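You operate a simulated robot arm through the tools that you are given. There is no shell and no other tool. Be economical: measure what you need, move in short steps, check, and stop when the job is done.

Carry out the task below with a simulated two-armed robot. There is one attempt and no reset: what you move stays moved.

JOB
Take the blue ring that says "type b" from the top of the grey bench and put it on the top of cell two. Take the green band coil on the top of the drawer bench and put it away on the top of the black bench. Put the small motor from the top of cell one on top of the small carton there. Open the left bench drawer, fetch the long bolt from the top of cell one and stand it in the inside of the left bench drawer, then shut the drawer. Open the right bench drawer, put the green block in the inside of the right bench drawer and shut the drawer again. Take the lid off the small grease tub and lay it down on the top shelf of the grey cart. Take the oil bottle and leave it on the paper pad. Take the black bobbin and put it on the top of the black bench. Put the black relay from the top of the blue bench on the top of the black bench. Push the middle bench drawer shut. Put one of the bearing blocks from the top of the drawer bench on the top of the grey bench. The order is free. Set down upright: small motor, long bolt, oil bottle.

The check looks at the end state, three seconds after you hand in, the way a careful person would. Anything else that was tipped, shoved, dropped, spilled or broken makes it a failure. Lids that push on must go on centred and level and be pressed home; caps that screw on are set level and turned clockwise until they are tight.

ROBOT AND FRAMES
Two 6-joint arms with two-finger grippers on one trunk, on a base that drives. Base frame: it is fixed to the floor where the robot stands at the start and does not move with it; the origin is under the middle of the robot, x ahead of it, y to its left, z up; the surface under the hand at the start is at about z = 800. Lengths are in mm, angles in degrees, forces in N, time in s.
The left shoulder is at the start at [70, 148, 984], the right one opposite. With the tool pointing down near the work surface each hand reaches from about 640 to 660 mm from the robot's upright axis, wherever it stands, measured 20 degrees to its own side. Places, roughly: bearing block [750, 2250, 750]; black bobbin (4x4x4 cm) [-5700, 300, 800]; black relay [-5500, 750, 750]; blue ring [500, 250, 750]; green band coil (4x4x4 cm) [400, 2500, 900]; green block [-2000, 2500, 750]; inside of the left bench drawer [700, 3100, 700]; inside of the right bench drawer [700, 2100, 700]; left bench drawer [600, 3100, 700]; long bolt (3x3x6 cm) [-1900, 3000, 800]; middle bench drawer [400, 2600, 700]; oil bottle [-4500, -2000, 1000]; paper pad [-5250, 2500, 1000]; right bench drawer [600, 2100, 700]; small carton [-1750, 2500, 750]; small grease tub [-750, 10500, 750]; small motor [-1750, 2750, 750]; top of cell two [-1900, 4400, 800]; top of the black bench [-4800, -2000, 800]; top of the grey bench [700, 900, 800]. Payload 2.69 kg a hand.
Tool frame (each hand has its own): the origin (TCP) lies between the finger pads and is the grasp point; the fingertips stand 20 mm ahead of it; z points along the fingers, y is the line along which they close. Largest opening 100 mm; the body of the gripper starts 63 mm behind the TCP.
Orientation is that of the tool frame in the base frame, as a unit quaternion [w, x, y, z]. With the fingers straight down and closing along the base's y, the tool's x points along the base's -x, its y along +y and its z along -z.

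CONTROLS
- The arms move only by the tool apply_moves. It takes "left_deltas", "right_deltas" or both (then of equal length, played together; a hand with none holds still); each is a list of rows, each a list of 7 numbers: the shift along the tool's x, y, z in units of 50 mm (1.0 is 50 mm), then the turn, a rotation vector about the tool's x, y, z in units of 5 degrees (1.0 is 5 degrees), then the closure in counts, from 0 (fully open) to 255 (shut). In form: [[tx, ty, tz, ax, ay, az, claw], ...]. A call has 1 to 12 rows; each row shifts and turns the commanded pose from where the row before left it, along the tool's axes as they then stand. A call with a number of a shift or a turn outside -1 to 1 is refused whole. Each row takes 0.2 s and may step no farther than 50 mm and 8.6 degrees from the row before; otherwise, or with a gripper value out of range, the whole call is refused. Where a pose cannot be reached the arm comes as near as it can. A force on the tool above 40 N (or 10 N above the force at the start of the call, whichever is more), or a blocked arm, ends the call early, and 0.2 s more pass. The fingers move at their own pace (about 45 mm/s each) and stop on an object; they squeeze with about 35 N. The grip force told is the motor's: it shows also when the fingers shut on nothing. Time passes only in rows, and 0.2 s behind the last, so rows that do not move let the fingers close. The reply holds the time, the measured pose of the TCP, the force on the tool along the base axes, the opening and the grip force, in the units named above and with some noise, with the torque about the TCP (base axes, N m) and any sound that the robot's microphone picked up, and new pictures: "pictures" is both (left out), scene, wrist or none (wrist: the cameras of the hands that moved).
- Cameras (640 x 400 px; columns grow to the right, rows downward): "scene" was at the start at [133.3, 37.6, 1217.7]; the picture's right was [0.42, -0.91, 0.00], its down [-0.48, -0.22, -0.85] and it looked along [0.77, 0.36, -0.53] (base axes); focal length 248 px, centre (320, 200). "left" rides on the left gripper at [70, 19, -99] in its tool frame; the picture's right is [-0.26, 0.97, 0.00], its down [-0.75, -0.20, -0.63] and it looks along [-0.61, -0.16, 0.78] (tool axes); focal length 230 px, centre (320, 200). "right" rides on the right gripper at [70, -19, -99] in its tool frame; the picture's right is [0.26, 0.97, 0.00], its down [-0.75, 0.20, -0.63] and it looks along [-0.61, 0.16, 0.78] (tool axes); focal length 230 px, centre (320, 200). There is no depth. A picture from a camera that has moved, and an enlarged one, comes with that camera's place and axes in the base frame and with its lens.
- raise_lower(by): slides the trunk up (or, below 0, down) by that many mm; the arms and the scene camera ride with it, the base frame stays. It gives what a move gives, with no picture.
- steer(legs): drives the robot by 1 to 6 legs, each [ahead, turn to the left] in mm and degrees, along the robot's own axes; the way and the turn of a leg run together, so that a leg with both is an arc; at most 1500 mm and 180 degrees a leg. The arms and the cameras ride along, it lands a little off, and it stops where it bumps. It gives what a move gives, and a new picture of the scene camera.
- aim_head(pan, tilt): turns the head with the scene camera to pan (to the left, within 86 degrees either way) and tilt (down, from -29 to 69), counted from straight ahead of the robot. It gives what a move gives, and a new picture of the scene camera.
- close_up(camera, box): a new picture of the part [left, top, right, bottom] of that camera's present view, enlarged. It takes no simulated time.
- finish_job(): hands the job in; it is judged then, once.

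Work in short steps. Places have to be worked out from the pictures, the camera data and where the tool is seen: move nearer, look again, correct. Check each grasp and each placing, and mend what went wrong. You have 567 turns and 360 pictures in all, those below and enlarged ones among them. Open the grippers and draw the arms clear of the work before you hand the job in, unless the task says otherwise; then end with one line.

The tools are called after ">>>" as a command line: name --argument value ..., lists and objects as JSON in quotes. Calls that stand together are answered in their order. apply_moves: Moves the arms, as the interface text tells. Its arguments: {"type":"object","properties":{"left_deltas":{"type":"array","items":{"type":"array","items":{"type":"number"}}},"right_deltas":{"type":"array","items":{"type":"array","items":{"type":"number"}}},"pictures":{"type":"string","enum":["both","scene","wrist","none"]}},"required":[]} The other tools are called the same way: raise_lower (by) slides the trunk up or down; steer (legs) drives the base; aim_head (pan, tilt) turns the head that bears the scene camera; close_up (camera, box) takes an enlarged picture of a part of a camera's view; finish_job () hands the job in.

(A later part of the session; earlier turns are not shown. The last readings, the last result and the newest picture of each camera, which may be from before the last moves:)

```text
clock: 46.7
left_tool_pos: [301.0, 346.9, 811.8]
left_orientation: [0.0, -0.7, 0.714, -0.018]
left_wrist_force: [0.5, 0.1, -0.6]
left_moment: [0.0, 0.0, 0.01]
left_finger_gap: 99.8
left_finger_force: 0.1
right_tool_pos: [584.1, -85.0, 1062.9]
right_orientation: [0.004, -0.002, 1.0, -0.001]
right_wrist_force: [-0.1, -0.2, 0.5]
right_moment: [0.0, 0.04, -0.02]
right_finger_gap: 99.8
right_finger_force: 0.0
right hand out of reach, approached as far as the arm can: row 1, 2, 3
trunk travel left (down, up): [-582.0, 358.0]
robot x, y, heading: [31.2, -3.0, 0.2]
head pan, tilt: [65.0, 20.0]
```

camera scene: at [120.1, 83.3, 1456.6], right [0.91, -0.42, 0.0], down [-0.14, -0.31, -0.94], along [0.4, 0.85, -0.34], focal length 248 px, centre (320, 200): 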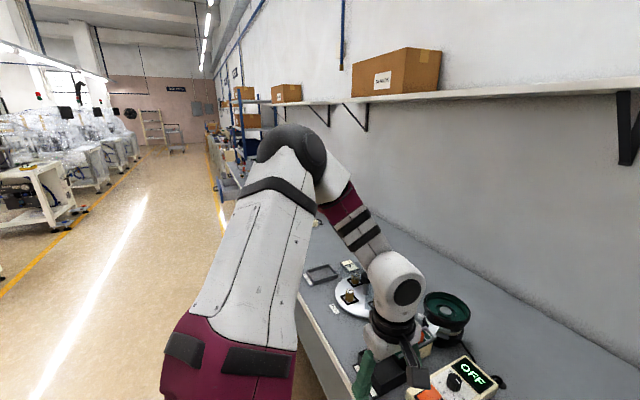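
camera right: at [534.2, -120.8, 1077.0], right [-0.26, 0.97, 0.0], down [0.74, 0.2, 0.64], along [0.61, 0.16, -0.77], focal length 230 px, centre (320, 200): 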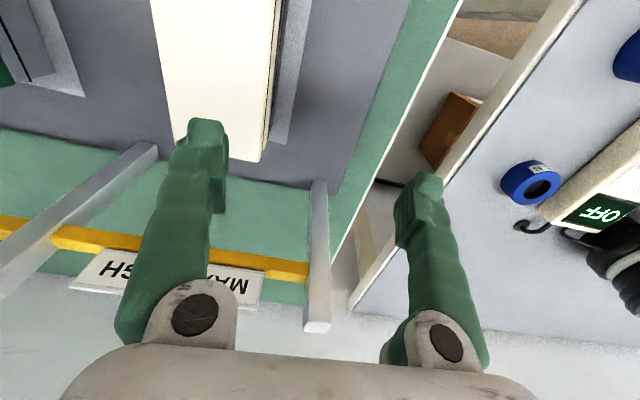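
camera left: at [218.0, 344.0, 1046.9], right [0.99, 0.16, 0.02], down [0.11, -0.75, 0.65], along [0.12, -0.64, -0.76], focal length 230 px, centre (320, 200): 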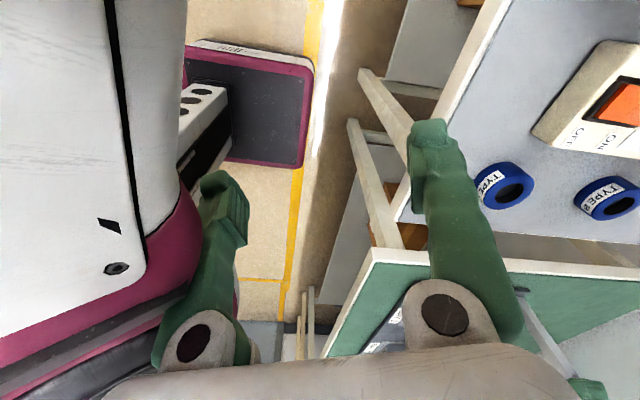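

I test whether tilting the right tool forward frees its backward motion.

>>> apply_moves --right_deltas '[[0, 0, 0, 0, -1, 0, 0], [0, 0, 0, 0, -1, 0, 0], [0, 0, 0, 0, -1, 0, 0], [0, 0, 0, 0, -1, 0, 0], [0, 0, 0, 0, -1, 0, 0], [0, 0, 0, 0, -1, 0, 0]]' --pictures "none"

>>> apply_moves --right_deltas '[[0.86, 0, -0.5, 0, 0, 0, 0], [0.86, 0, -0.5, 0, 0, 0, 0], [0.86, 0, -0.5, 0, 0, 0, 0], [0.86, 0, -0.5, 0, 0, 0, 0], [0.86, 0, -0.5, 0, 0, 0, 0]]' --pictures "none"

>>> aim_head --pan -35 --tilt 25

```text
clock: 48.1
left_tool_pos: [302.4, 346.1, 811.6]
left_orientation: [-0.001, -0.7, 0.714, -0.017]
left_wrist_force: [0.2, 0.5, -0.8]
left_moment: [0.01, 0.04, -0.04]
left_finger_gap: 99.9
left_finger_force: 0.1
right_tool_pos: [676.0, -75.6, 1107.7]
right_orientation: [0.258, -0.004, 0.966, 0.009]
right_wrist_force: [0.3, -0.5, 0.6]
right_moment: [0.03, 0.04, -0.01]
right_finger_gap: 99.7
right_finger_force: 0.1
right hand out of reach, approached as far as the arm can: row 1, 2, 3, 4, 5, 6
trunk travel left (down, up): [-582.0, 358.0]
robot x, y, heading: [30.9, 1.0, -0.0]
head pan, tilt: [65.0, 20.0]
```

```text
clock: 49.3
left_tool_pos: [300.6, 347.3, 812.1]
left_orientation: [0.0, -0.701, 0.713, -0.02]
left_wrist_force: [0.2, 0.2, 0.3]
left_moment: [0.02, -0.02, 0.03]
left_finger_gap: 99.9
left_finger_force: 0.1
right_tool_pos: [612.4, -33.3, 1152.4]
right_orientation: [0.262, -0.001, 0.965, 0.002]
right_wrist_force: [0.6, 0.7, 0.5]
right_moment: [0.0, 0.03, -0.01]
right_finger_gap: 100.1
right_finger_force: 0.1
right hand out of reach, approached as far as the arm can: row 1, 2, 3, 4, 5
trunk travel left (down, up): [-582.0, 358.0]
robot x, y, heading: [26.6, -0.6, 0.1]
head pan, tilt: [65.0, 20.0]
```

```text
clock: 51.0
left_tool_pos: [302.5, 346.4, 813.1]
left_orientation: [-0.001, -0.7, 0.714, -0.018]
left_wrist_force: [0.0, 0.6, 0.4]
left_moment: [-0.03, 0.01, 0.0]
left_finger_gap: 100.0
left_finger_force: 0.1
right_tool_pos: [613.9, -33.9, 1151.2]
right_orientation: [0.262, -0.002, 0.965, 0.002]
right_wrist_force: [-0.5, 0.2, -0.3]
right_moment: [-0.03, 0.03, -0.01]
right_finger_gap: 100.2
right_finger_force: 0.0
trunk travel left (down, up): [-582.0, 358.0]
robot x, y, heading: [32.6, -1.7, 0.2]
head pan, tilt: [-35.0, 25.0]
camera scene: at [157.5, -52.5, 1268.4], right [-0.57, -0.82, 0.0], down [-0.35, 0.24, -0.91], along [0.74, -0.52, -0.42], focal length 248 px, centre (320, 200)
```

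scene: 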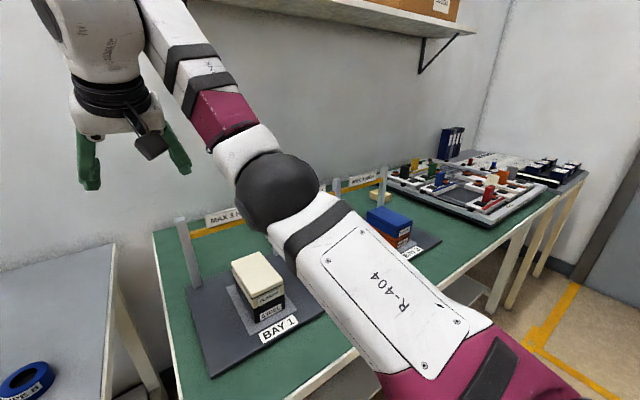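

Both wrists seem limited by shoulder/elbow ranges, not by orientation. I set the right tool upright again and explore toward the robot's left/centre where there may be more freedom.

>>> apply_moves --right_deltas '[[0, 0, 0, 0, 1, 0, 0], [0, 0, 0, 0, 1, 0, 0], [0, 0, 0, 0, 1, 0, 0], [0, 0, 0, 0, 1, 0, 0], [0, 0, 0, 0, 1, 0, 0], [0, 0, 0, 0, 1, 0, 0], [0, 1, 0, 0, 0, 0, 0], [0, 1, 0, 0, 0, 0, 0], [0, 1, 0, 0, 0, 0, 0]]' --pictures "none"

>>> apply_moves --right_deltas '[[0, 0, 1, 0, 0, 0, 0], [0, 0, 1, 0, 0, 0, 0]]' --pictures "none"

>>> apply_moves --right_deltas '[[1, 0, 0, 0, 0, 0, 0], [1, 0, 0, 0, 0, 0, 0]]' --pictures "none"

>>> apply_moves --right_deltas '[[-1, 0, 0, 0, 0, 0, 0], [-1, 0, 0, 0, 0, 0, 0], [-1, 0, 0, 0, 0, 0, 0]]' --pictures "none"

```text
clock: 53.0
left_tool_pos: [302.0, 347.1, 812.1]
left_orientation: [-0.001, -0.7, 0.714, -0.018]
left_wrist_force: [-0.2, 0.2, -1.2]
left_moment: [0.03, -0.01, 0.02]
left_finger_gap: 99.9
left_finger_force: 0.1
right_tool_pos: [540.5, 35.2, 1105.4]
right_orientation: [0.071, -0.001, 0.997, 0.0]
right_wrist_force: [-0.1, -0.4, 0.2]
right_moment: [-0.01, -0.04, -0.02]
right_finger_gap: 99.8
right_finger_force: 0.0
right hand out of reach, approached as far as the arm can: row 2, 3, 4, 5, 6, 7, 8, 9
trunk travel left (down, up): [-582.0, 358.0]
robot x, y, heading: [28.3, -1.7, 0.2]
head pan, tilt: [-35.0, 25.0]
```

```text
clock: 53.6
left_tool_pos: [303.5, 346.7, 811.3]
left_orientation: [-0.001, -0.7, 0.713, -0.017]
left_wrist_force: [0.5, -0.6, 0.0]
left_moment: [0.02, 0.06, 0.03]
left_finger_gap: 100.1
left_finger_force: 0.1
right_tool_pos: [573.0, 46.7, 1027.2]
right_orientation: [0.069, -0.001, 0.998, -0.001]
right_wrist_force: [-0.2, -0.2, 0.4]
right_moment: [0.0, 0.0, -0.01]
right_finger_gap: 100.0
right_finger_force: 0.1
right hand out of reach, approached as far as the arm can: row 1, 2
trunk travel left (down, up): [-582.0, 358.0]
robot x, y, heading: [33.9, 3.5, 0.0]
head pan, tilt: [-35.0, 25.0]
```

```text
clock: 54.2
left_tool_pos: [300.0, 346.1, 810.6]
left_orientation: [-0.001, -0.701, 0.713, -0.019]
left_wrist_force: [-1.2, 0.4, -0.8]
left_moment: [0.0, -0.02, -0.02]
left_finger_gap: 100.3
left_finger_force: 0.1
right_tool_pos: [541.1, 86.5, 1042.9]
right_orientation: [0.069, -0.002, 0.998, -0.001]
right_wrist_force: [0.3, -0.3, -0.5]
right_moment: [-0.05, 0.06, -0.01]
right_finger_gap: 100.3
right_finger_force: 0.0
right hand out of reach, approached as far as the arm can: row 1, 2
trunk travel left (down, up): [-582.0, 358.0]
robot x, y, heading: [31.2, -0.1, 0.1]
head pan, tilt: [-35.0, 25.0]
```

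```text
clock: 55.0
left_tool_pos: [302.4, 345.8, 812.4]
left_orientation: [0.0, -0.7, 0.714, -0.018]
left_wrist_force: [-0.4, -0.5, 0.0]
left_moment: [-0.02, -0.01, -0.04]
left_finger_gap: 100.1
left_finger_force: 0.1
right_tool_pos: [588.3, 26.5, 1019.0]
right_orientation: [0.07, 0.0, 0.998, 0.0]
right_wrist_force: [0.0, 0.6, 0.5]
right_moment: [0.0, 0.01, -0.03]
right_finger_gap: 100.0
right_finger_force: 0.0
right hand out of reach, approached as far as the arm can: row 1, 2, 3
trunk travel left (down, up): [-582.0, 358.0]
robot x, y, heading: [30.0, -1.7, -0.0]
head pan, tilt: [-35.0, 25.0]
```

Everything suggests the right arm is on a wrist-bend limit with its elbow low; a much higher shoulder should free it. I raise the trunk 300 and lower the right hand by the same.

>>> raise_lower --by 300

>>> apply_moves --right_deltas '[[0, 0, 1, 0, 0, 0, 0], [0, 0, 1, 0, 0, 0, 0], [0, 0, 1, 0, 0, 0, 0], [0, 0, 1, 0, 0, 0, 0], [0, 0, 1, 0, 0, 0, 0], [0, 0, 1, 0, 0, 0, 0]]' --pictures "none"

>>> apply_moves --right_deltas '[[1, 0, 0, 0, 0, 0, 0], [1, 0, 0, 0, 0, 0, 0], [1, 0, 0, 0, 0, 0, 0]]' --pictures "scene"

```text
clock: 58.0
left_tool_pos: [301.5, 345.8, 1112.4]
left_orientation: [-0.001, -0.7, 0.714, -0.018]
left_wrist_force: [-0.6, -0.8, 0.2]
left_moment: [0.0, -0.02, -0.01]
left_finger_gap: 99.9
left_finger_force: 0.0
right_tool_pos: [587.9, 28.0, 1317.5]
right_orientation: [0.071, -0.002, 0.998, 0.0]
right_wrist_force: [0.9, -0.3, 0.4]
right_moment: [0.0, 0.01, 0.02]
right_finger_gap: 100.1
right_finger_force: 0.1
trunk travel left (down, up): [-882.0, 58.0]
robot x, y, heading: [28.4, -0.0, 0.0]
head pan, tilt: [-35.0, 25.0]
```

```text
clock: 59.4
left_tool_pos: [300.9, 347.1, 1112.2]
left_orientation: [-0.002, -0.7, 0.714, -0.019]
left_wrist_force: [-0.7, 0.4, 0.1]
left_moment: [0.0, 0.0, 0.02]
left_finger_gap: 99.9
left_finger_force: 0.0
right_tool_pos: [618.9, 29.5, 1151.4]
right_orientation: [0.068, -0.002, 0.998, 0.004]
right_wrist_force: [0.9, -0.6, -0.1]
right_moment: [0.0, 0.0, 0.0]
right_finger_gap: 100.0
right_finger_force: 0.0
right hand out of reach, approached as far as the arm can: row 2, 4, 5, 6
trunk travel left (down, up): [-882.0, 58.0]
robot x, y, heading: [30.4, 1.1, 0.1]
head pan, tilt: [-35.0, 25.0]
```

```text
clock: 60.2
left_tool_pos: [301.9, 347.5, 1111.6]
left_orientation: [0.0, -0.701, 0.713, -0.018]
left_wrist_force: [0.5, 0.8, -0.2]
left_moment: [-0.01, -0.03, -0.01]
left_finger_gap: 100.0
left_finger_force: 0.0
right_tool_pos: [601.6, 63.4, 1153.6]
right_orientation: [0.068, -0.001, 0.998, 0.003]
right_wrist_force: [0.1, -0.9, -0.1]
right_moment: [0.02, -0.03, 0.01]
right_finger_gap: 100.2
right_finger_force: 0.1
right hand out of reach, approached as far as the arm can: row 1, 2, 3
trunk travel left (down, up): [-882.0, 58.0]
robot x, y, heading: [29.7, 1.9, 0.3]
head pan, tilt: [-35.0, 25.0]
camera scene: at [157.5, -52.5, 1568.4], right [-0.57, -0.82, 0.0], down [-0.35, 0.24, -0.91], along [0.74, -0.52, -0.42], focal length 248 px, centre (320, 200)
```

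scene: 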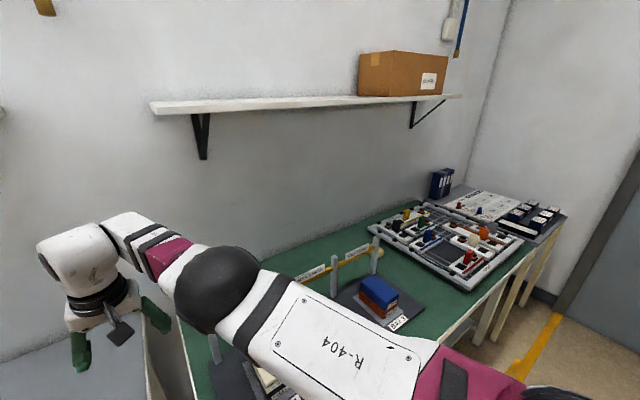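

The right arm's wrist always stays ~525–545 from its shoulder, matching the documented 640–660 band. I check if the left can extend out along its free direction to that same distance and then swing.

>>> apply_moves --left_deltas '[[-0.7, -0.7, 0, 0, 0, 0, 0], [-0.7, -0.7, 0, 0, 0, 0, 0], [-0.7, -0.7, 0, 0, 0, 0, 0], [-0.7, -0.7, 0, 0, 0, 0, 0], [-0.7, -0.7, 0, 0, 0, 0, 0]]' --pictures "none"

>>> apply_moves --left_deltas '[[0.5, -0.7, 0, 0, 0, 0, 0], [0.5, -0.7, 0, 0, 0, 0, 0], [0.5, -0.7, 0, 0, 0, 0, 0], [0.5, -0.7, 0, 0, 0, 0, 0]]' --pictures "none"

>>> apply_moves --left_deltas '[[0, 0, -1, 0, 0, 0, 0], [0, 0, -1, 0, 0, 0, 0], [0, 0, -1, 0, 0, 0, 0], [0, 0, -1, 0, 0, 0, 0]]' --pictures "none"

```text
clock: 61.4
left_tool_pos: [460.6, 499.4, 1130.0]
left_orientation: [-0.001, -0.699, 0.715, -0.018]
left_wrist_force: [-0.1, 0.1, 0.3]
left_moment: [0.03, -0.01, 0.0]
left_finger_gap: 100.0
left_finger_force: 0.0
left hand out of reach, approached as far as the arm can: row 5
right_tool_pos: [600.9, 62.7, 1152.2]
right_orientation: [0.066, -0.001, 0.998, 0.003]
right_wrist_force: [-0.4, 0.5, -1.0]
right_moment: [-0.02, -0.04, 0.02]
right_finger_gap: 99.9
right_finger_force: 0.0
trunk travel left (down, up): [-882.0, 58.0]
robot x, y, heading: [27.2, -1.5, 0.2]
head pan, tilt: [-35.0, 25.0]
```

```text
clock: 62.4
left_tool_pos: [459.2, 500.0, 1130.1]
left_orientation: [0.001, -0.7, 0.714, -0.018]
left_wrist_force: [-0.6, 0.3, -0.3]
left_moment: [-0.02, -0.03, -0.01]
left_finger_gap: 100.0
left_finger_force: 0.1
left hand out of reach, approached as far as the arm can: row 1, 2, 3, 4
right_tool_pos: [601.8, 62.2, 1153.3]
right_orientation: [0.068, -0.002, 0.998, 0.004]
right_wrist_force: [0.1, 0.7, -0.4]
right_moment: [-0.03, -0.01, -0.02]
right_finger_gap: 100.0
right_finger_force: 0.0
trunk travel left (down, up): [-882.0, 58.0]
robot x, y, heading: [28.3, -2.5, -0.0]
head pan, tilt: [-35.0, 25.0]
```

```text
clock: 63.4
left_tool_pos: [452.2, 504.5, 1332.1]
left_orientation: [-0.001, -0.702, 0.712, -0.018]
left_wrist_force: [-0.9, -0.3, 0.9]
left_moment: [0.04, 0.01, -0.01]
left_finger_gap: 99.9
left_finger_force: 0.1
right_tool_pos: [600.9, 62.3, 1154.2]
right_orientation: [0.068, -0.001, 0.998, 0.004]
right_wrist_force: [0.1, -0.9, -1.0]
right_moment: [0.03, 0.04, -0.02]
right_finger_gap: 100.0
right_finger_force: 0.1
trunk travel left (down, up): [-882.0, 58.0]
robot x, y, heading: [31.9, -1.7, 0.2]
head pan, tilt: [-35.0, 25.0]
```

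Left arm works in a wedge about 30–45° left of its shoulder with good radial and vertical freedom; I'll use it with the robot turned right. First raise the right hand, then lower the trunk and turn right 31° so ring B comes into the left hand's zone.

>>> apply_moves --right_deltas '[[0, 0, -1, 0, 0, 0, 0], [0, 0, -1, 0, 0, 0, 0], [0, 0, -1, 0, 0, 0, 0], [0, 0, -1, 0, 0, 0, 0]]' --pictures "none"

>>> raise_lower --by -260

>>> steer --legs '[[0, -31]]'

>>> aim_head --pan 48 --tilt 32

```text
clock: 64.4
left_tool_pos: [450.7, 505.3, 1331.2]
left_orientation: [0.0, -0.7, 0.714, -0.019]
left_wrist_force: [0.1, 0.1, -0.4]
left_moment: [0.01, -0.01, 0.01]
left_finger_gap: 100.0
left_finger_force: 0.0
right_tool_pos: [558.7, 52.9, 1348.0]
right_orientation: [0.07, 0.0, 0.998, 0.0]
right_wrist_force: [0.5, 0.4, -0.1]
right_moment: [-0.01, 0.03, 0.0]
right_finger_gap: 100.0
right_finger_force: 0.0
right hand out of reach, approached as far as the arm can: row 3, 4
trunk travel left (down, up): [-882.0, 58.0]
robot x, y, heading: [29.3, -2.6, -0.1]
head pan, tilt: [-35.0, 25.0]
```

```text
clock: 67.1
left_tool_pos: [452.1, 507.1, 1071.0]
left_orientation: [0.0, -0.7, 0.714, -0.018]
left_wrist_force: [0.1, -0.4, -0.3]
left_moment: [0.04, -0.01, 0.0]
left_finger_gap: 99.9
left_finger_force: 0.0
right_tool_pos: [560.3, 52.1, 1087.3]
right_orientation: [0.07, -0.001, 0.998, 0.0]
right_wrist_force: [0.0, -0.2, -0.7]
right_moment: [-0.02, -0.01, 0.0]
right_finger_gap: 100.1
right_finger_force: 0.0
trunk travel left (down, up): [-622.0, 318.0]
robot x, y, heading: [29.6, -0.8, 0.3]
head pan, tilt: [-35.0, 25.0]
```

```text
clock: 69.0
left_tool_pos: [650.8, 221.4, 1069.8]
left_orientation: [-0.007, -0.488, 0.873, -0.018]
left_wrist_force: [0.7, -0.7, -0.1]
left_moment: [-0.02, 0.0, 0.01]
left_finger_gap: 99.9
left_finger_force: 0.1
right_tool_pos: [513.4, -224.6, 1087.3]
right_orientation: [0.067, 0.262, 0.963, -0.019]
right_wrist_force: [0.5, 0.1, 0.0]
right_moment: [0.0, -0.02, -0.01]
right_finger_gap: 99.9
right_finger_force: 0.0
trunk travel left (down, up): [-622.0, 318.0]
robot x, y, heading: [29.3, -2.1, -30.3]
head pan, tilt: [-35.0, 25.0]
camera scene: at [113.7, -108.8, 1308.3], right [-0.91, -0.42, 0.0], down [-0.18, 0.38, -0.91], along [0.38, -0.82, -0.42], focal length 248 px, centre (320, 200)
```

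scene: 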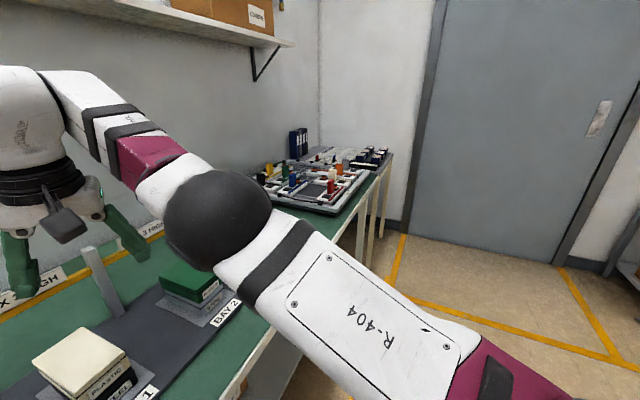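

```text
clock: 70.6
left_tool_pos: [650.9, 220.2, 1071.0]
left_orientation: [-0.005, -0.488, 0.872, -0.017]
left_wrist_force: [-0.4, 0.7, 0.4]
left_moment: [0.02, 0.02, 0.0]
left_finger_gap: 99.9
left_finger_force: 0.0
right_tool_pos: [514.0, -223.5, 1086.9]
right_orientation: [0.067, 0.261, 0.963, -0.019]
right_wrist_force: [-0.1, -0.2, 0.8]
right_moment: [-0.02, -0.02, 0.01]
right_finger_gap: 100.0
right_finger_force: 0.0
trunk travel left (down, up): [-622.0, 318.0]
robot x, y, heading: [30.2, -1.1, -30.5]
head pan, tilt: [48.0, 32.0]
camera scene: at [160.6, 1.7, 1297.2], right [0.3, -0.95, 0.0], down [-0.51, -0.16, -0.85], along [0.81, 0.26, -0.53], focal length 248 px, centre (320, 200)
```

scene: 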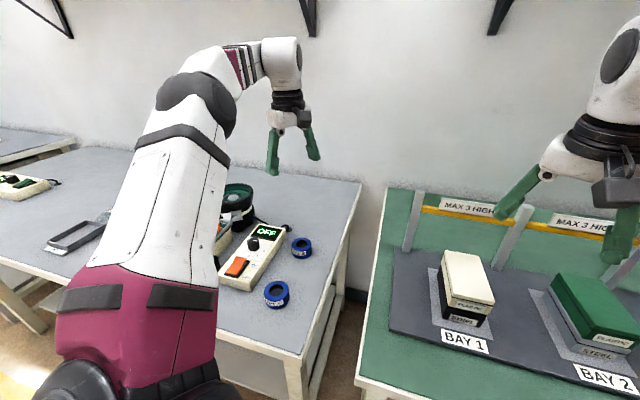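

The left hand now sits almost above ring B. I turn the tool 30° so it closes along x, shift over the ring, and descend partway.

>>> apply_moves --left_deltas '[[0, 0, 0, 0, 0, -1, 0], [0, 0, 0, 0, 0, -1, 0], [0, 0, 0, 0, 0, -1, 0], [0, 0, 0, 0, 0, -1, 0], [0, 0, 0, 0, 0, -1, 0], [0, 0, 0, 0, 0, -1, 0], [0.24, 0.16, 0, 0, 0, 0, 0], [0, 0, 0.9, 0, 0, 0, 0], [0, 0, 0.9, 0, 0, 0, 0], [0, 0, 0.9, 0, 0, 0, 0]]' --pictures "wrist"

```text
clock: 72.8
left_tool_pos: [645.5, 201.2, 935.6]
left_orientation: [-0.009, -0.697, 0.717, -0.015]
left_wrist_force: [0.6, 0.5, 0.7]
left_moment: [0.0, -0.03, 0.02]
left_finger_gap: 99.8
left_finger_force: 0.1
right_tool_pos: [513.3, -223.9, 1086.1]
right_orientation: [0.067, 0.262, 0.963, -0.019]
right_wrist_force: [-0.3, -0.2, -0.8]
right_moment: [-0.03, 0.02, 0.01]
right_finger_gap: 99.9
right_finger_force: 0.1
trunk travel left (down, up): [-622.0, 318.0]
robot x, y, heading: [27.3, -3.1, -30.5]
head pan, tilt: [48.0, 32.0]
camera left: at [626.0, 135.4, 1037.4], right [-0.96, 0.28, -0.02], down [0.22, 0.77, 0.6], along [0.18, 0.58, -0.8], focal length 230 px, centre (320, 200)
```

left: 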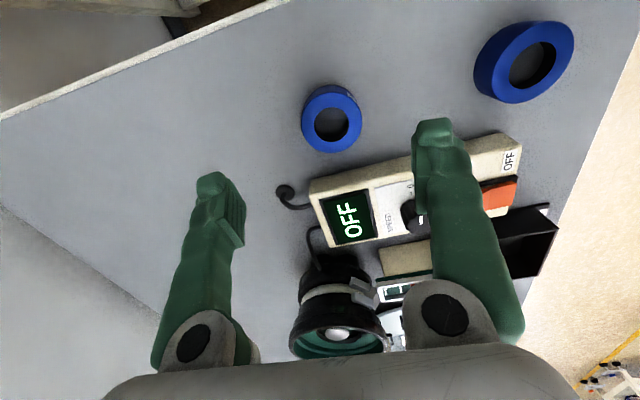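

Ring B's centre is at about [638, 206]. I shift and descend so the fingertips end a little above the bench.

>>> apply_moves --left_deltas '[[-0.09, 0.15, 0.4, 0, 0, 0, 0], [0, 0, 0.8, 0, 0, 0, 0], [0, 0, 0.8, 0, 0, 0, 0]]' --pictures "wrist"

```text
clock: 73.6
left_tool_pos: [635.0, 204.5, 840.0]
left_orientation: [-0.01, -0.697, 0.716, -0.016]
left_wrist_force: [0.7, -0.1, 0.4]
left_moment: [0.0, -0.02, -0.05]
left_finger_gap: 99.9
left_finger_force: 0.0
left hand out of reach, approached as far as the arm can: row 3
right_tool_pos: [513.8, -223.9, 1085.5]
right_orientation: [0.067, 0.262, 0.963, -0.02]
right_wrist_force: [-0.3, 0.6, 0.3]
right_moment: [-0.01, 0.02, 0.0]
right_finger_gap: 99.8
right_finger_force: 0.1
trunk travel left (down, up): [-622.0, 318.0]
robot x, y, heading: [31.2, -0.5, -30.5]
head pan, tilt: [48.0, 32.0]
camera left: at [615.3, 137.8, 941.7], right [-0.96, 0.28, -0.02], down [0.22, 0.77, 0.6], along [0.19, 0.57, -0.8], focal length 230 px, centre (320, 200)
```

left: 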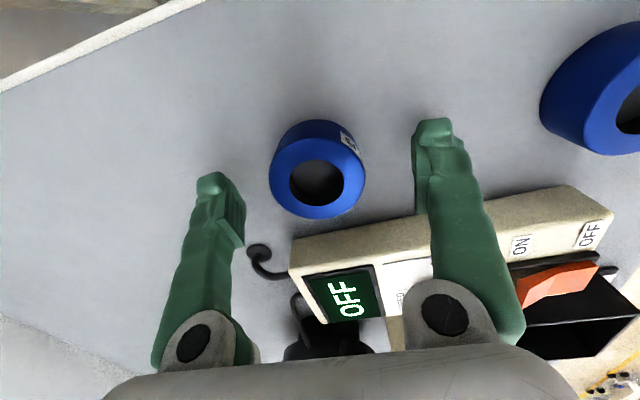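

Ring at about [640, 206]; the hand is well placed. I lower the last 12 mm with the trunk and close.

>>> raise_lower --by -12

>>> apply_moves --left_deltas '[[0, -0.08, 0, 0, 0, 0, 150], [0, 0, 0, 0, 0, 0, 255], [0, 0, 0, 0, 0, 0, 255], [0, 0, 0, 0, 0, 0, 255], [0, 0, 0, 0, 0, 0, 255], [0, 0, 0, 0, 0, 0, 255]]' --pictures "wrist"

```text
clock: 74.2
left_tool_pos: [634.2, 205.0, 827.3]
left_orientation: [-0.01, -0.697, 0.717, -0.016]
left_wrist_force: [0.0, -0.2, 0.6]
left_moment: [0.01, -0.01, -0.01]
left_finger_gap: 99.9
left_finger_force: 0.0
right_tool_pos: [513.2, -222.9, 1072.9]
right_orientation: [0.067, 0.261, 0.963, -0.018]
right_wrist_force: [-0.6, 0.7, 0.9]
right_moment: [0.01, 0.02, 0.04]
right_finger_gap: 100.2
right_finger_force: 0.1
trunk travel left (down, up): [-610.0, 330.0]
robot x, y, heading: [31.5, -0.8, -30.3]
head pan, tilt: [48.0, 32.0]
```

```text
clock: 75.6
left_tool_pos: [637.2, 203.9, 830.1]
left_orientation: [-0.01, -0.697, 0.717, -0.016]
left_wrist_force: [0.1, -1.1, 0.3]
left_moment: [0.01, -0.02, 0.03]
left_finger_gap: 53.9
left_finger_force: 35.1
left hand out of reach, approached as far as the arm can: row 1
right_tool_pos: [513.6, -224.6, 1074.5]
right_orientation: [0.068, 0.261, 0.963, -0.019]
right_wrist_force: [-0.3, -0.5, 0.4]
right_moment: [-0.02, -0.02, 0.01]
right_finger_gap: 100.0
right_finger_force: 0.1
trunk travel left (down, up): [-610.0, 330.0]
robot x, y, heading: [28.0, -1.6, -30.5]
head pan, tilt: [48.0, 32.0]
camera left: at [616.5, 138.4, 932.5], right [-0.96, 0.28, -0.02], down [0.21, 0.77, 0.6], along [0.19, 0.57, -0.8], focal length 230 px, centre (320, 200)
```

left: 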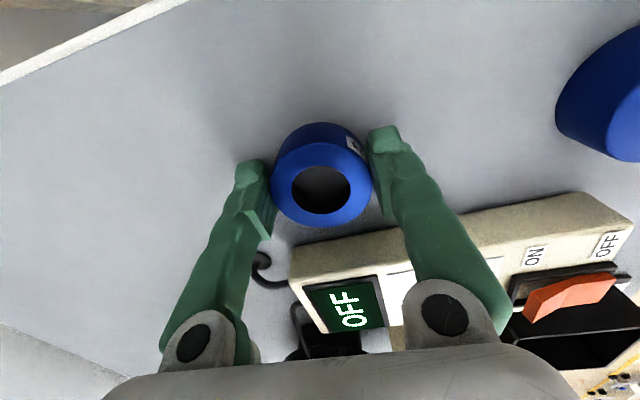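

Ring gripped (53.9 mm). Lift it with the trunk and verify.

>>> raise_lower --by 200

>>> steer --legs '[[-450, 0]]'

>>> aim_head --pan 80 --tilt 15

```text
clock: 77.8
left_tool_pos: [636.2, 205.3, 1029.9]
left_orientation: [-0.01, -0.697, 0.716, -0.017]
left_wrist_force: [0.6, -0.3, -0.5]
left_moment: [0.0, 0.01, -0.02]
left_finger_gap: 53.8
left_finger_force: 35.1
right_tool_pos: [514.6, -224.3, 1274.6]
right_orientation: [0.066, 0.262, 0.963, -0.019]
right_wrist_force: [-0.4, 0.5, -0.5]
right_moment: [0.0, 0.02, -0.02]
right_finger_gap: 100.0
right_finger_force: 0.0
trunk travel left (down, up): [-810.0, 130.0]
robot x, y, heading: [28.1, -2.3, -30.5]
head pan, tilt: [48.0, 32.0]
```

```text
clock: 80.4
left_tool_pos: [254.8, 429.0, 1030.0]
left_orientation: [-0.01, -0.699, 0.715, -0.016]
left_wrist_force: [0.7, -0.1, -1.0]
left_moment: [0.02, 0.01, -0.01]
left_finger_gap: 53.8
left_finger_force: 34.5
right_tool_pos: [136.0, -0.2, 1273.7]
right_orientation: [0.066, 0.259, 0.963, -0.019]
right_wrist_force: [0.6, 0.1, -0.8]
right_moment: [0.04, 0.01, 0.01]
right_finger_gap: 100.1
right_finger_force: 0.1
trunk travel left (down, up): [-810.0, 130.0]
robot x, y, heading: [-350.8, 223.4, -30.1]
head pan, tilt: [48.0, 32.0]
camera scene: at [-217.9, 223.9, 1485.0], right [0.31, -0.95, 0.0], down [-0.51, -0.16, -0.85], along [0.81, 0.26, -0.53], focal length 248 px, centre (320, 200)
```

scene: 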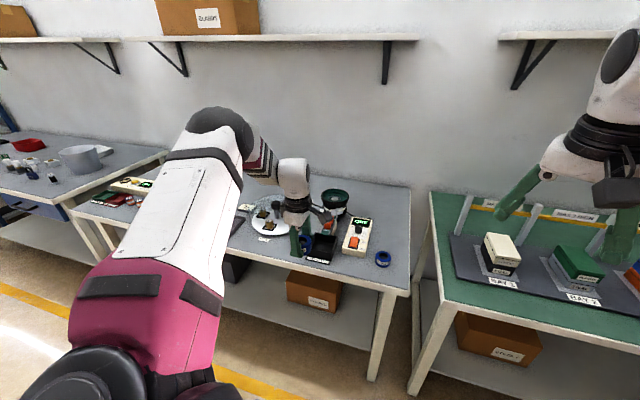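

```text
clock: 81.4
left_tool_pos: [254.1, 430.6, 1030.2]
left_orientation: [-0.009, -0.699, 0.715, -0.017]
left_wrist_force: [0.2, -0.5, -0.1]
left_moment: [0.02, 0.04, 0.06]
left_finger_gap: 53.6
left_finger_force: 35.0
right_tool_pos: [134.0, 0.6, 1274.4]
right_orientation: [0.067, 0.259, 0.963, -0.018]
right_wrist_force: [0.2, -0.7, 0.0]
right_moment: [0.01, 0.01, -0.01]
right_finger_gap: 99.8
right_finger_force: 0.1
trunk travel left (down, up): [-810.0, 130.0]
robot x, y, heading: [-349.8, 226.8, -30.3]
head pan, tilt: [80.0, 15.0]
camera scene: at [-245.4, 269.1, 1512.6], right [0.76, -0.65, 0.0], down [-0.17, -0.2, -0.97], along [0.62, 0.74, -0.26], focal length 248 px, centre (320, 200)
```

scene: 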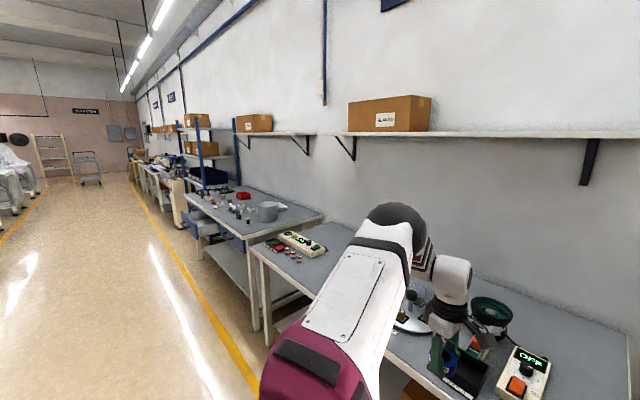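

The ring is held. Turn left to face down the hall (+y) and look at the cell side.

>>> steer --legs '[[0, 120]]'

>>> aim_head --pan 45 --tilt 15

```text
clock: 86.7
left_tool_pos: [-819.9, 659.0, 1030.9]
left_orientation: [-0.009, 0.973, 0.232, 0.017]
left_wrist_force: [0.4, -0.3, -0.5]
left_moment: [-0.01, 0.02, -0.01]
left_finger_gap: 53.3
left_finger_force: 34.7
right_tool_pos: [-384.1, 756.0, 1274.7]
right_orientation: [0.049, -0.694, 0.717, 0.049]
right_wrist_force: [-0.4, 0.8, -1.2]
right_moment: [-0.01, 0.0, 0.0]
right_finger_gap: 99.9
right_finger_force: 0.0
trunk travel left (down, up): [-810.0, 130.0]
robot x, y, heading: [-352.8, 220.3, 88.4]
head pan, tilt: [80.0, 15.0]
camera scene: at [-439.0, 292.5, 1512.6], right [0.21, 0.98, 0.0], down [0.25, -0.05, -0.97], along [-0.94, 0.2, -0.26], focal length 248 px, centre (320, 200)
```

scene: 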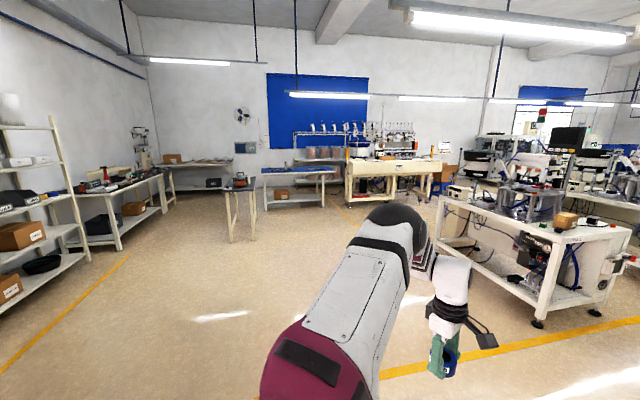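

```text
clock: 87.7
left_tool_pos: [-820.7, 657.9, 1029.7]
left_orientation: [-0.01, 0.972, 0.233, 0.016]
left_wrist_force: [-0.1, 0.1, -0.8]
left_moment: [0.02, 0.05, -0.01]
left_finger_gap: 53.3
left_finger_force: 35.0
right_tool_pos: [-385.2, 754.4, 1274.1]
right_orientation: [0.05, -0.694, 0.717, 0.049]
right_wrist_force: [-0.6, -0.1, -0.3]
right_moment: [-0.02, 0.01, 0.0]
right_finger_gap: 99.9
right_finger_force: 0.1
trunk travel left (down, up): [-810.0, 130.0]
robot x, y, heading: [-353.5, 220.5, 88.3]
head pan, tilt: [45.0, 15.0]
camera scene: at [-411.9, 341.2, 1512.6], right [0.73, 0.68, 0.0], down [0.18, -0.19, -0.97], along [-0.66, 0.71, -0.26], focal length 248 px, centre (320, 200)
```

scene: 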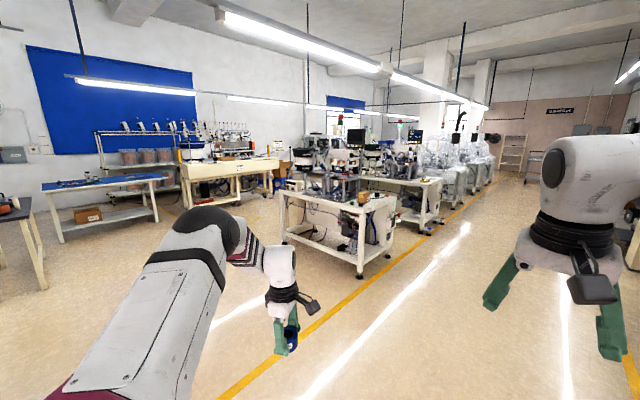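

Zoom on the cell rows to find table edges and items.

>>> close_up --camera "scene" --box '[260, 110, 480, 290]'

```text
2.22 times, centred on (370, 200) of scene
camera zoom: at [-411.9, 341.2, 1512.6], right [0.73, 0.68, 0.0], down [0.18, -0.19, -0.97], along [-0.66, 0.71, -0.26], focal length 552 px, centre (209, 200)
```

zoom: 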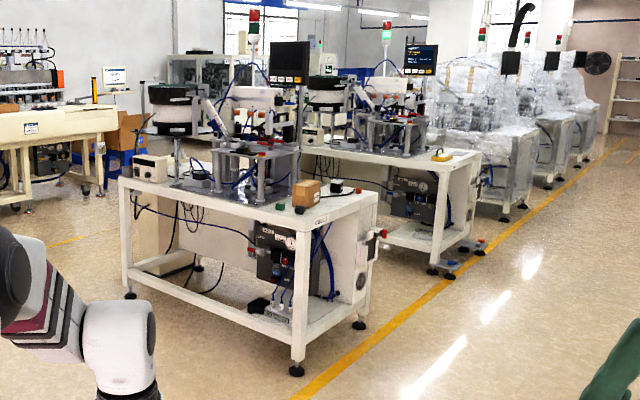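

Cell one's top spans roughly x −2857…−1670, y 2260…2950; cell two y 3870…4580 with front edge x≈−1665. I drive up the aisle toward cell two.

>>> steer --legs '[[0, 13], [1500, 0], [1500, 0], [700, 0]]'

>>> aim_head --pan 40 --tilt 25

```text
clock: 106.4
left_tool_pos: [-1661.9, 4148.9, 1030.9]
left_orientation: [-0.012, 0.937, 0.349, 0.015]
left_wrist_force: [0.3, -0.6, -1.4]
left_moment: [0.01, -0.01, 0.01]
left_finger_gap: 53.4
left_finger_force: 35.2
right_tool_pos: [-1262.0, 4346.8, 1274.9]
right_orientation: [-0.045, 0.775, -0.628, -0.054]
right_wrist_force: [0.2, -0.6, -0.3]
right_moment: [-0.01, 0.0, 0.0]
right_finger_gap: 100.0
right_finger_force: 0.0
trunk travel left (down, up): [-810.0, 130.0]
robot x, y, heading: [-1104.2, 3842.3, 101.9]
head pan, tilt: [45.0, 15.0]
camera scene: at [-1190.6, 3938.2, 1512.7], right [0.55, 0.84, 0.0], down [0.22, -0.14, -0.97], along [-0.81, 0.53, -0.26], focal length 248 px, centre (320, 200)
```

scene: 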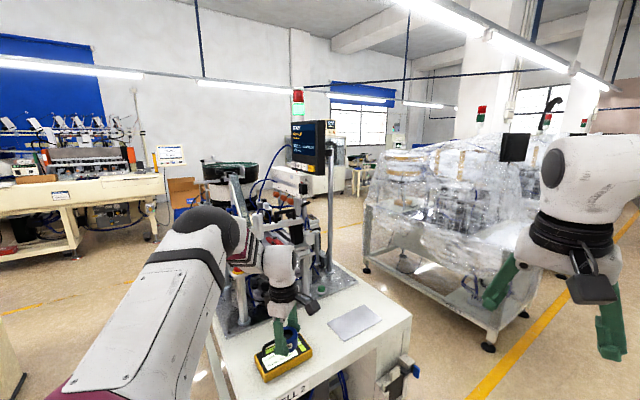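

```text
clock: 107.1
left_tool_pos: [-1663.7, 4150.0, 1030.0]
left_orientation: [-0.012, 0.937, 0.349, 0.016]
left_wrist_force: [0.4, 0.4, -0.4]
left_moment: [0.01, 0.01, 0.0]
left_finger_gap: 53.5
left_finger_force: 35.4
right_tool_pos: [-1264.5, 4348.8, 1273.6]
right_orientation: [-0.045, 0.775, -0.628, -0.055]
right_wrist_force: [-0.4, 0.0, -0.5]
right_moment: [0.0, -0.01, -0.02]
right_finger_gap: 100.0
right_finger_force: 0.1
trunk travel left (down, up): [-810.0, 130.0]
robot x, y, heading: [-1103.5, 3841.6, 101.7]
head pan, tilt: [40.0, 25.0]
camera scene: at [-1185.3, 3945.7, 1496.4], right [0.62, 0.79, 0.0], down [0.33, -0.26, -0.91], along [-0.71, 0.56, -0.42], focal length 248 px, centre (320, 200)
```

scene: 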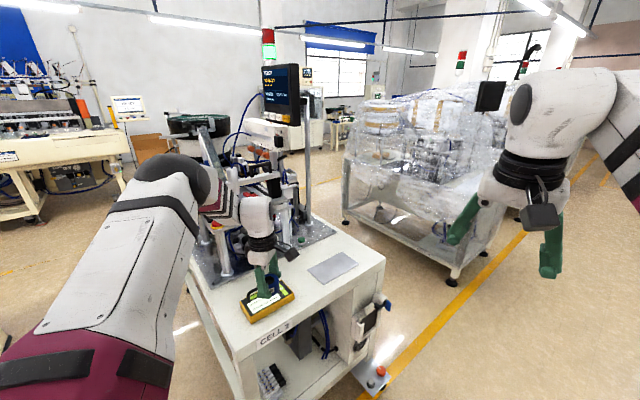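

Zoom to see the free space on cell two's top.

>>> close_up --camera "scene" --box '[180, 210, 400, 370]'

```text
2.50 times, centred on (290, 290) of scene
camera zoom: at [-1185.3, 3945.7, 1496.4], right [0.62, 0.79, 0.0], down [0.33, -0.26, -0.91], along [-0.71, 0.56, -0.42], focal length 621 px, centre (395, -25)
```

zoom: 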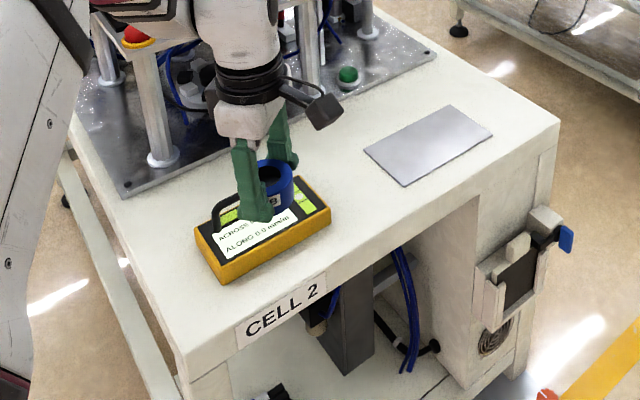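

Free spot on cell two at about [−1900, 4340] between tester, plate and machine base. I drive so the left hand ends above it.

>>> steer --legs '[[0, 6], [522, 0], [0, 23]]'

>>> apply_moves --left_deltas '[[0, 0, 0, 0, 0, 0, 255]]' --pictures "wrist"

```text
clock: 111.9
left_tool_pos: [-1904.3, 4334.6, 1031.0]
left_orientation: [-0.014, 0.821, 0.571, 0.011]
left_wrist_force: [0.3, 0.5, -1.2]
left_moment: [-0.04, 0.02, 0.0]
left_finger_gap: 53.3
left_finger_force: 35.1
right_tool_pos: [-1652.7, 4701.4, 1274.6]
right_orientation: [-0.028, 0.908, -0.414, -0.064]
right_wrist_force: [-0.5, 0.6, -0.4]
right_moment: [-0.04, -0.03, 0.02]
right_finger_gap: 100.0
right_finger_force: 0.0
trunk travel left (down, up): [-810.0, 130.0]
robot x, y, heading: [-1268.7, 4327.3, 131.0]
head pan, tilt: [40.0, 25.0]
camera scene: at [-1387.3, 4386.5, 1496.4], right [0.16, 0.99, 0.0], down [0.42, -0.07, -0.91], along [-0.9, 0.14, -0.42], focal length 248 px, centre (320, 200)
```

scene: 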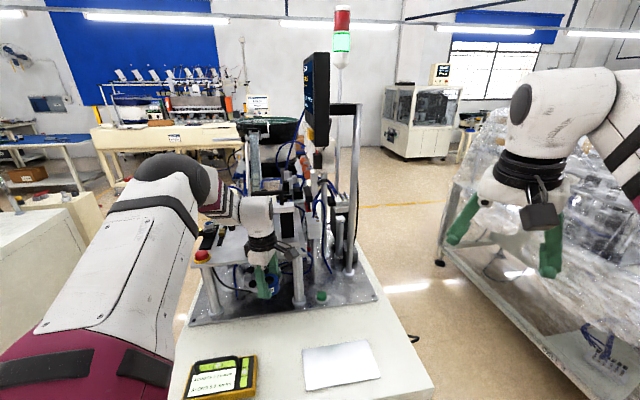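

```text
clock: 112.3
left_tool_pos: [-1904.2, 4331.3, 1029.1]
left_orientation: [-0.014, 0.821, 0.571, 0.011]
left_wrist_force: [1.3, 0.3, -0.8]
left_moment: [0.0, 0.0, 0.01]
left_finger_gap: 53.4
left_finger_force: 34.9
right_tool_pos: [-1653.6, 4699.4, 1273.0]
right_orientation: [-0.029, 0.908, -0.414, -0.063]
right_wrist_force: [0.4, 0.3, 0.3]
right_moment: [0.0, 0.01, 0.01]
right_finger_gap: 100.0
right_finger_force: 0.1
trunk travel left (down, up): [-810.0, 130.0]
robot x, y, heading: [-1267.0, 4331.8, 131.0]
head pan, tilt: [40.0, 25.0]
camera left: at [-1862.8, 4387.1, 1132.0], right [0.82, -0.58, -0.02], down [-0.45, -0.66, 0.6], along [-0.36, -0.48, -0.8], focal length 230 px, centre (320, 200)
```

left: 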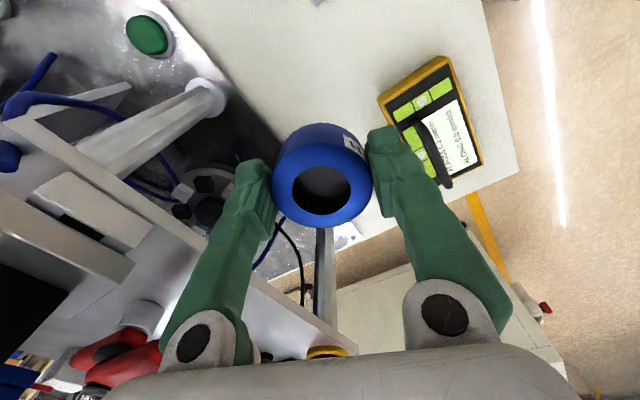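

The spot directly below is free. I raise the hand 40 mm within the arm's range, then lower the trunk so the arm itself can do the final approach with force sensing.

>>> apply_moves --left_deltas '[[0, 0, -0.8, 0, 0, 0, 255]]' --pictures "none"

>>> raise_lower --by -215

>>> apply_moves --left_deltas '[[0, 0, 0.2, 0, 0, 0, 255]]' --pictures "both"

```text
clock: 112.7
left_tool_pos: [-1905.5, 4329.4, 1071.5]
left_orientation: [-0.016, 0.821, 0.571, 0.011]
left_wrist_force: [-0.2, 0.5, -1.5]
left_moment: [-0.01, 0.01, 0.0]
left_finger_gap: 53.2
left_finger_force: 35.2
right_tool_pos: [-1650.7, 4698.8, 1273.9]
right_orientation: [-0.03, 0.908, -0.413, -0.064]
right_wrist_force: [0.0, -0.5, 0.0]
right_moment: [0.04, 0.01, -0.01]
right_finger_gap: 99.7
right_finger_force: 0.0
trunk travel left (down, up): [-810.0, 130.0]
robot x, y, heading: [-1265.9, 4330.3, 131.0]
head pan, tilt: [40.0, 25.0]
```

```text
clock: 115.0
left_tool_pos: [-1905.5, 4330.7, 855.3]
left_orientation: [-0.015, 0.82, 0.571, 0.012]
left_wrist_force: [0.2, -0.3, -0.6]
left_moment: [-0.02, -0.02, 0.0]
left_finger_gap: 53.4
left_finger_force: 34.5
right_tool_pos: [-1652.6, 4698.8, 1059.9]
right_orientation: [-0.029, 0.908, -0.413, -0.063]
right_wrist_force: [0.3, -0.5, -0.1]
right_moment: [0.01, -0.03, -0.02]
right_finger_gap: 100.2
right_finger_force: 0.1
trunk travel left (down, up): [-595.0, 345.0]
robot x, y, heading: [-1264.4, 4333.5, 130.8]
head pan, tilt: [40.0, 25.0]
```

```text
clock: 115.4
left_tool_pos: [-1905.7, 4330.3, 844.4]
left_orientation: [-0.015, 0.821, 0.571, 0.012]
left_wrist_force: [-0.3, 0.3, -1.5]
left_moment: [0.03, 0.0, -0.03]
left_finger_gap: 53.3
left_finger_force: 34.8
right_tool_pos: [-1653.6, 4699.8, 1058.7]
right_orientation: [-0.029, 0.908, -0.413, -0.064]
right_wrist_force: [0.0, -0.9, -0.6]
right_moment: [0.03, -0.03, -0.02]
right_finger_gap: 100.2
right_finger_force: 0.0
trunk travel left (down, up): [-595.0, 345.0]
robot x, y, heading: [-1265.3, 4332.0, 131.0]
head pan, tilt: [40.0, 25.0]
camera scene: at [-1389.1, 4384.9, 1281.3], right [0.16, 0.99, 0.0], down [0.42, -0.07, -0.91], along [-0.89, 0.14, -0.42], focal length 248 px, centre (320, 200)
camera left: at [-1863.5, 4385.8, 947.3], right [0.82, -0.58, -0.02], down [-0.45, -0.66, 0.6], along [-0.36, -0.48, -0.8], focal length 230 px, centre (320, 200)
```

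scene: 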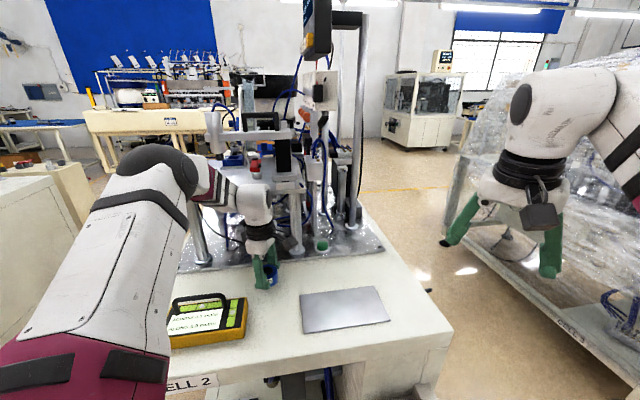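
left: 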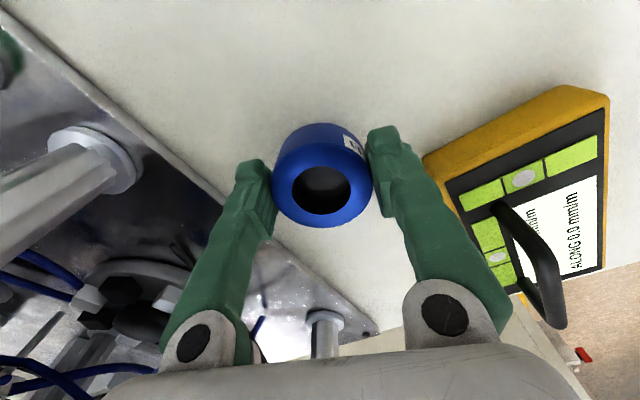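

Placing looks clear. I descend in 5 mm steps watching the force.

>>> apply_moves --left_deltas '[[0, 0, 0.1, 0, 0, 0, 255], [0, 0, 0.1, 0, 0, 0, 255]]' --pictures "none"

>>> apply_moves --left_deltas '[[0, 0, 0.06, 0, 0, 0, 255], [0, 0, 0, 0, 0, 0, 255]]' --pictures "none"

```text
clock: 116.0
left_tool_pos: [-1906.6, 4331.4, 835.5]
left_orientation: [-0.015, 0.82, 0.572, 0.011]
left_wrist_force: [0.2, -0.5, -0.5]
left_moment: [0.0, -0.03, 0.02]
left_finger_gap: 53.3
left_finger_force: 34.9
right_tool_pos: [-1653.5, 4700.4, 1059.3]
right_orientation: [-0.029, 0.908, -0.413, -0.064]
right_wrist_force: [0.0, 0.8, 0.3]
right_moment: [-0.02, -0.01, 0.01]
right_finger_gap: 99.6
right_finger_force: 0.1
trunk travel left (down, up): [-595.0, 345.0]
robot x, y, heading: [-1264.9, 4332.3, 130.8]
head pan, tilt: [40.0, 25.0]
```

```text
clock: 116.6
left_tool_pos: [-1906.5, 4331.4, 832.1]
left_orientation: [-0.016, 0.82, 0.572, 0.012]
left_wrist_force: [-0.3, -0.2, -1.1]
left_moment: [0.01, 0.02, -0.01]
left_finger_gap: 53.4
left_finger_force: 35.1
right_tool_pos: [-1652.4, 4699.5, 1060.2]
right_orientation: [-0.029, 0.908, -0.414, -0.064]
right_wrist_force: [0.0, 0.2, -0.3]
right_moment: [-0.02, 0.01, 0.03]
right_finger_gap: 99.9
right_finger_force: 0.1
trunk travel left (down, up): [-595.0, 345.0]
robot x, y, heading: [-1265.2, 4332.2, 130.8]
head pan, tilt: [40.0, 25.0]
```

Not yet touching; continue down in small steps.

>>> apply_moves --left_deltas '[[0, 0, 0.06, 0, 0, 0, 255], [0, 0, 0, 0, 0, 0, 255]]' --pictures "none"

>>> apply_moves --left_deltas '[[0, 0, 0.06, 0, 0, 0, 255], [0, 0, 0, 0, 0, 0, 255]]' --pictures "wrist"

```text
clock: 117.2
left_tool_pos: [-1906.9, 4332.2, 830.4]
left_orientation: [-0.015, 0.821, 0.571, 0.012]
left_wrist_force: [-0.7, 0.6, -1.5]
left_moment: [-0.02, -0.03, 0.0]
left_finger_gap: 53.3
left_finger_force: 34.4
right_tool_pos: [-1653.7, 4698.7, 1059.3]
right_orientation: [-0.029, 0.907, -0.414, -0.064]
right_wrist_force: [-0.2, -0.7, 0.5]
right_moment: [0.01, 0.0, 0.06]
right_finger_gap: 99.9
right_finger_force: 0.1
trunk travel left (down, up): [-595.0, 345.0]
robot x, y, heading: [-1262.4, 4334.9, 130.9]
head pan, tilt: [40.0, 25.0]
```

```text
clock: 117.8
left_tool_pos: [-1906.7, 4331.9, 825.7]
left_orientation: [-0.015, 0.821, 0.571, 0.011]
left_wrist_force: [0.7, 0.7, -1.1]
left_moment: [0.03, -0.03, 0.01]
left_finger_gap: 53.0
left_finger_force: 35.6
right_tool_pos: [-1652.5, 4699.3, 1059.3]
right_orientation: [-0.028, 0.908, -0.414, -0.064]
right_wrist_force: [0.9, 0.7, 0.1]
right_moment: [0.01, 0.01, 0.02]
right_finger_gap: 99.8
right_finger_force: 0.0
trunk travel left (down, up): [-595.0, 345.0]
robot x, y, heading: [-1264.0, 4333.0, 130.7]
head pan, tilt: [40.0, 25.0]
camera left: at [-1863.5, 4386.5, 928.4], right [0.82, -0.58, -0.02], down [-0.45, -0.66, 0.6], along [-0.36, -0.48, -0.8], focal length 230 px, centre (320, 200)
```

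left: 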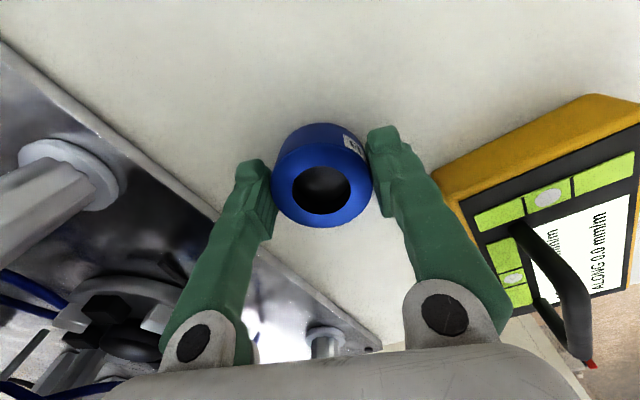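

Still no contact; continue with small rows, the force limit will stop it at contact.

>>> apply_moves --left_deltas '[[0, 0, 0.04, 0, 0, 0, 255], [0, 0, 0.04, 0, 0, 0, 255], [0, 0, 0, 0, 0, 0, 255]]' --pictures "none"

>>> apply_moves --left_deltas '[[0, 0, 0.04, 0, 0, 0, 255], [0, 0, 0.04, 0, 0, 0, 255], [0, 0, 0, 0, 0, 0, 255]]' --pictures "none"

```text
clock: 118.6
left_tool_pos: [-1906.9, 4331.3, 821.5]
left_orientation: [-0.014, 0.82, 0.572, 0.012]
left_wrist_force: [0.7, 0.6, -1.3]
left_moment: [0.01, 0.01, 0.0]
left_finger_gap: 53.2
left_finger_force: 34.8
right_tool_pos: [-1653.1, 4699.7, 1059.2]
right_orientation: [-0.029, 0.908, -0.413, -0.063]
right_wrist_force: [-0.1, -0.2, 0.3]
right_moment: [0.01, 0.03, -0.05]
right_finger_gap: 100.0
right_finger_force: 0.1
trunk travel left (down, up): [-595.0, 345.0]
robot x, y, heading: [-1265.4, 4331.3, 130.9]
head pan, tilt: [40.0, 25.0]
```

```text
clock: 119.4
left_tool_pos: [-1906.6, 4331.7, 820.1]
left_orientation: [-0.018, 0.82, 0.572, 0.01]
left_wrist_force: [-5.7, -3.9, 16.1]
left_moment: [-0.29, -0.25, -0.16]
left_finger_gap: 53.5
left_finger_force: 35.3
right_tool_pos: [-1651.7, 4698.6, 1061.1]
right_orientation: [-0.029, 0.908, -0.413, -0.064]
right_wrist_force: [-0.7, -0.7, -0.4]
right_moment: [0.01, 0.01, -0.01]
right_finger_gap: 100.2
right_finger_force: 0.1
trunk travel left (down, up): [-595.0, 345.0]
robot x, y, heading: [-1265.7, 4333.2, 131.2]
head pan, tilt: [40.0, 25.0]
```

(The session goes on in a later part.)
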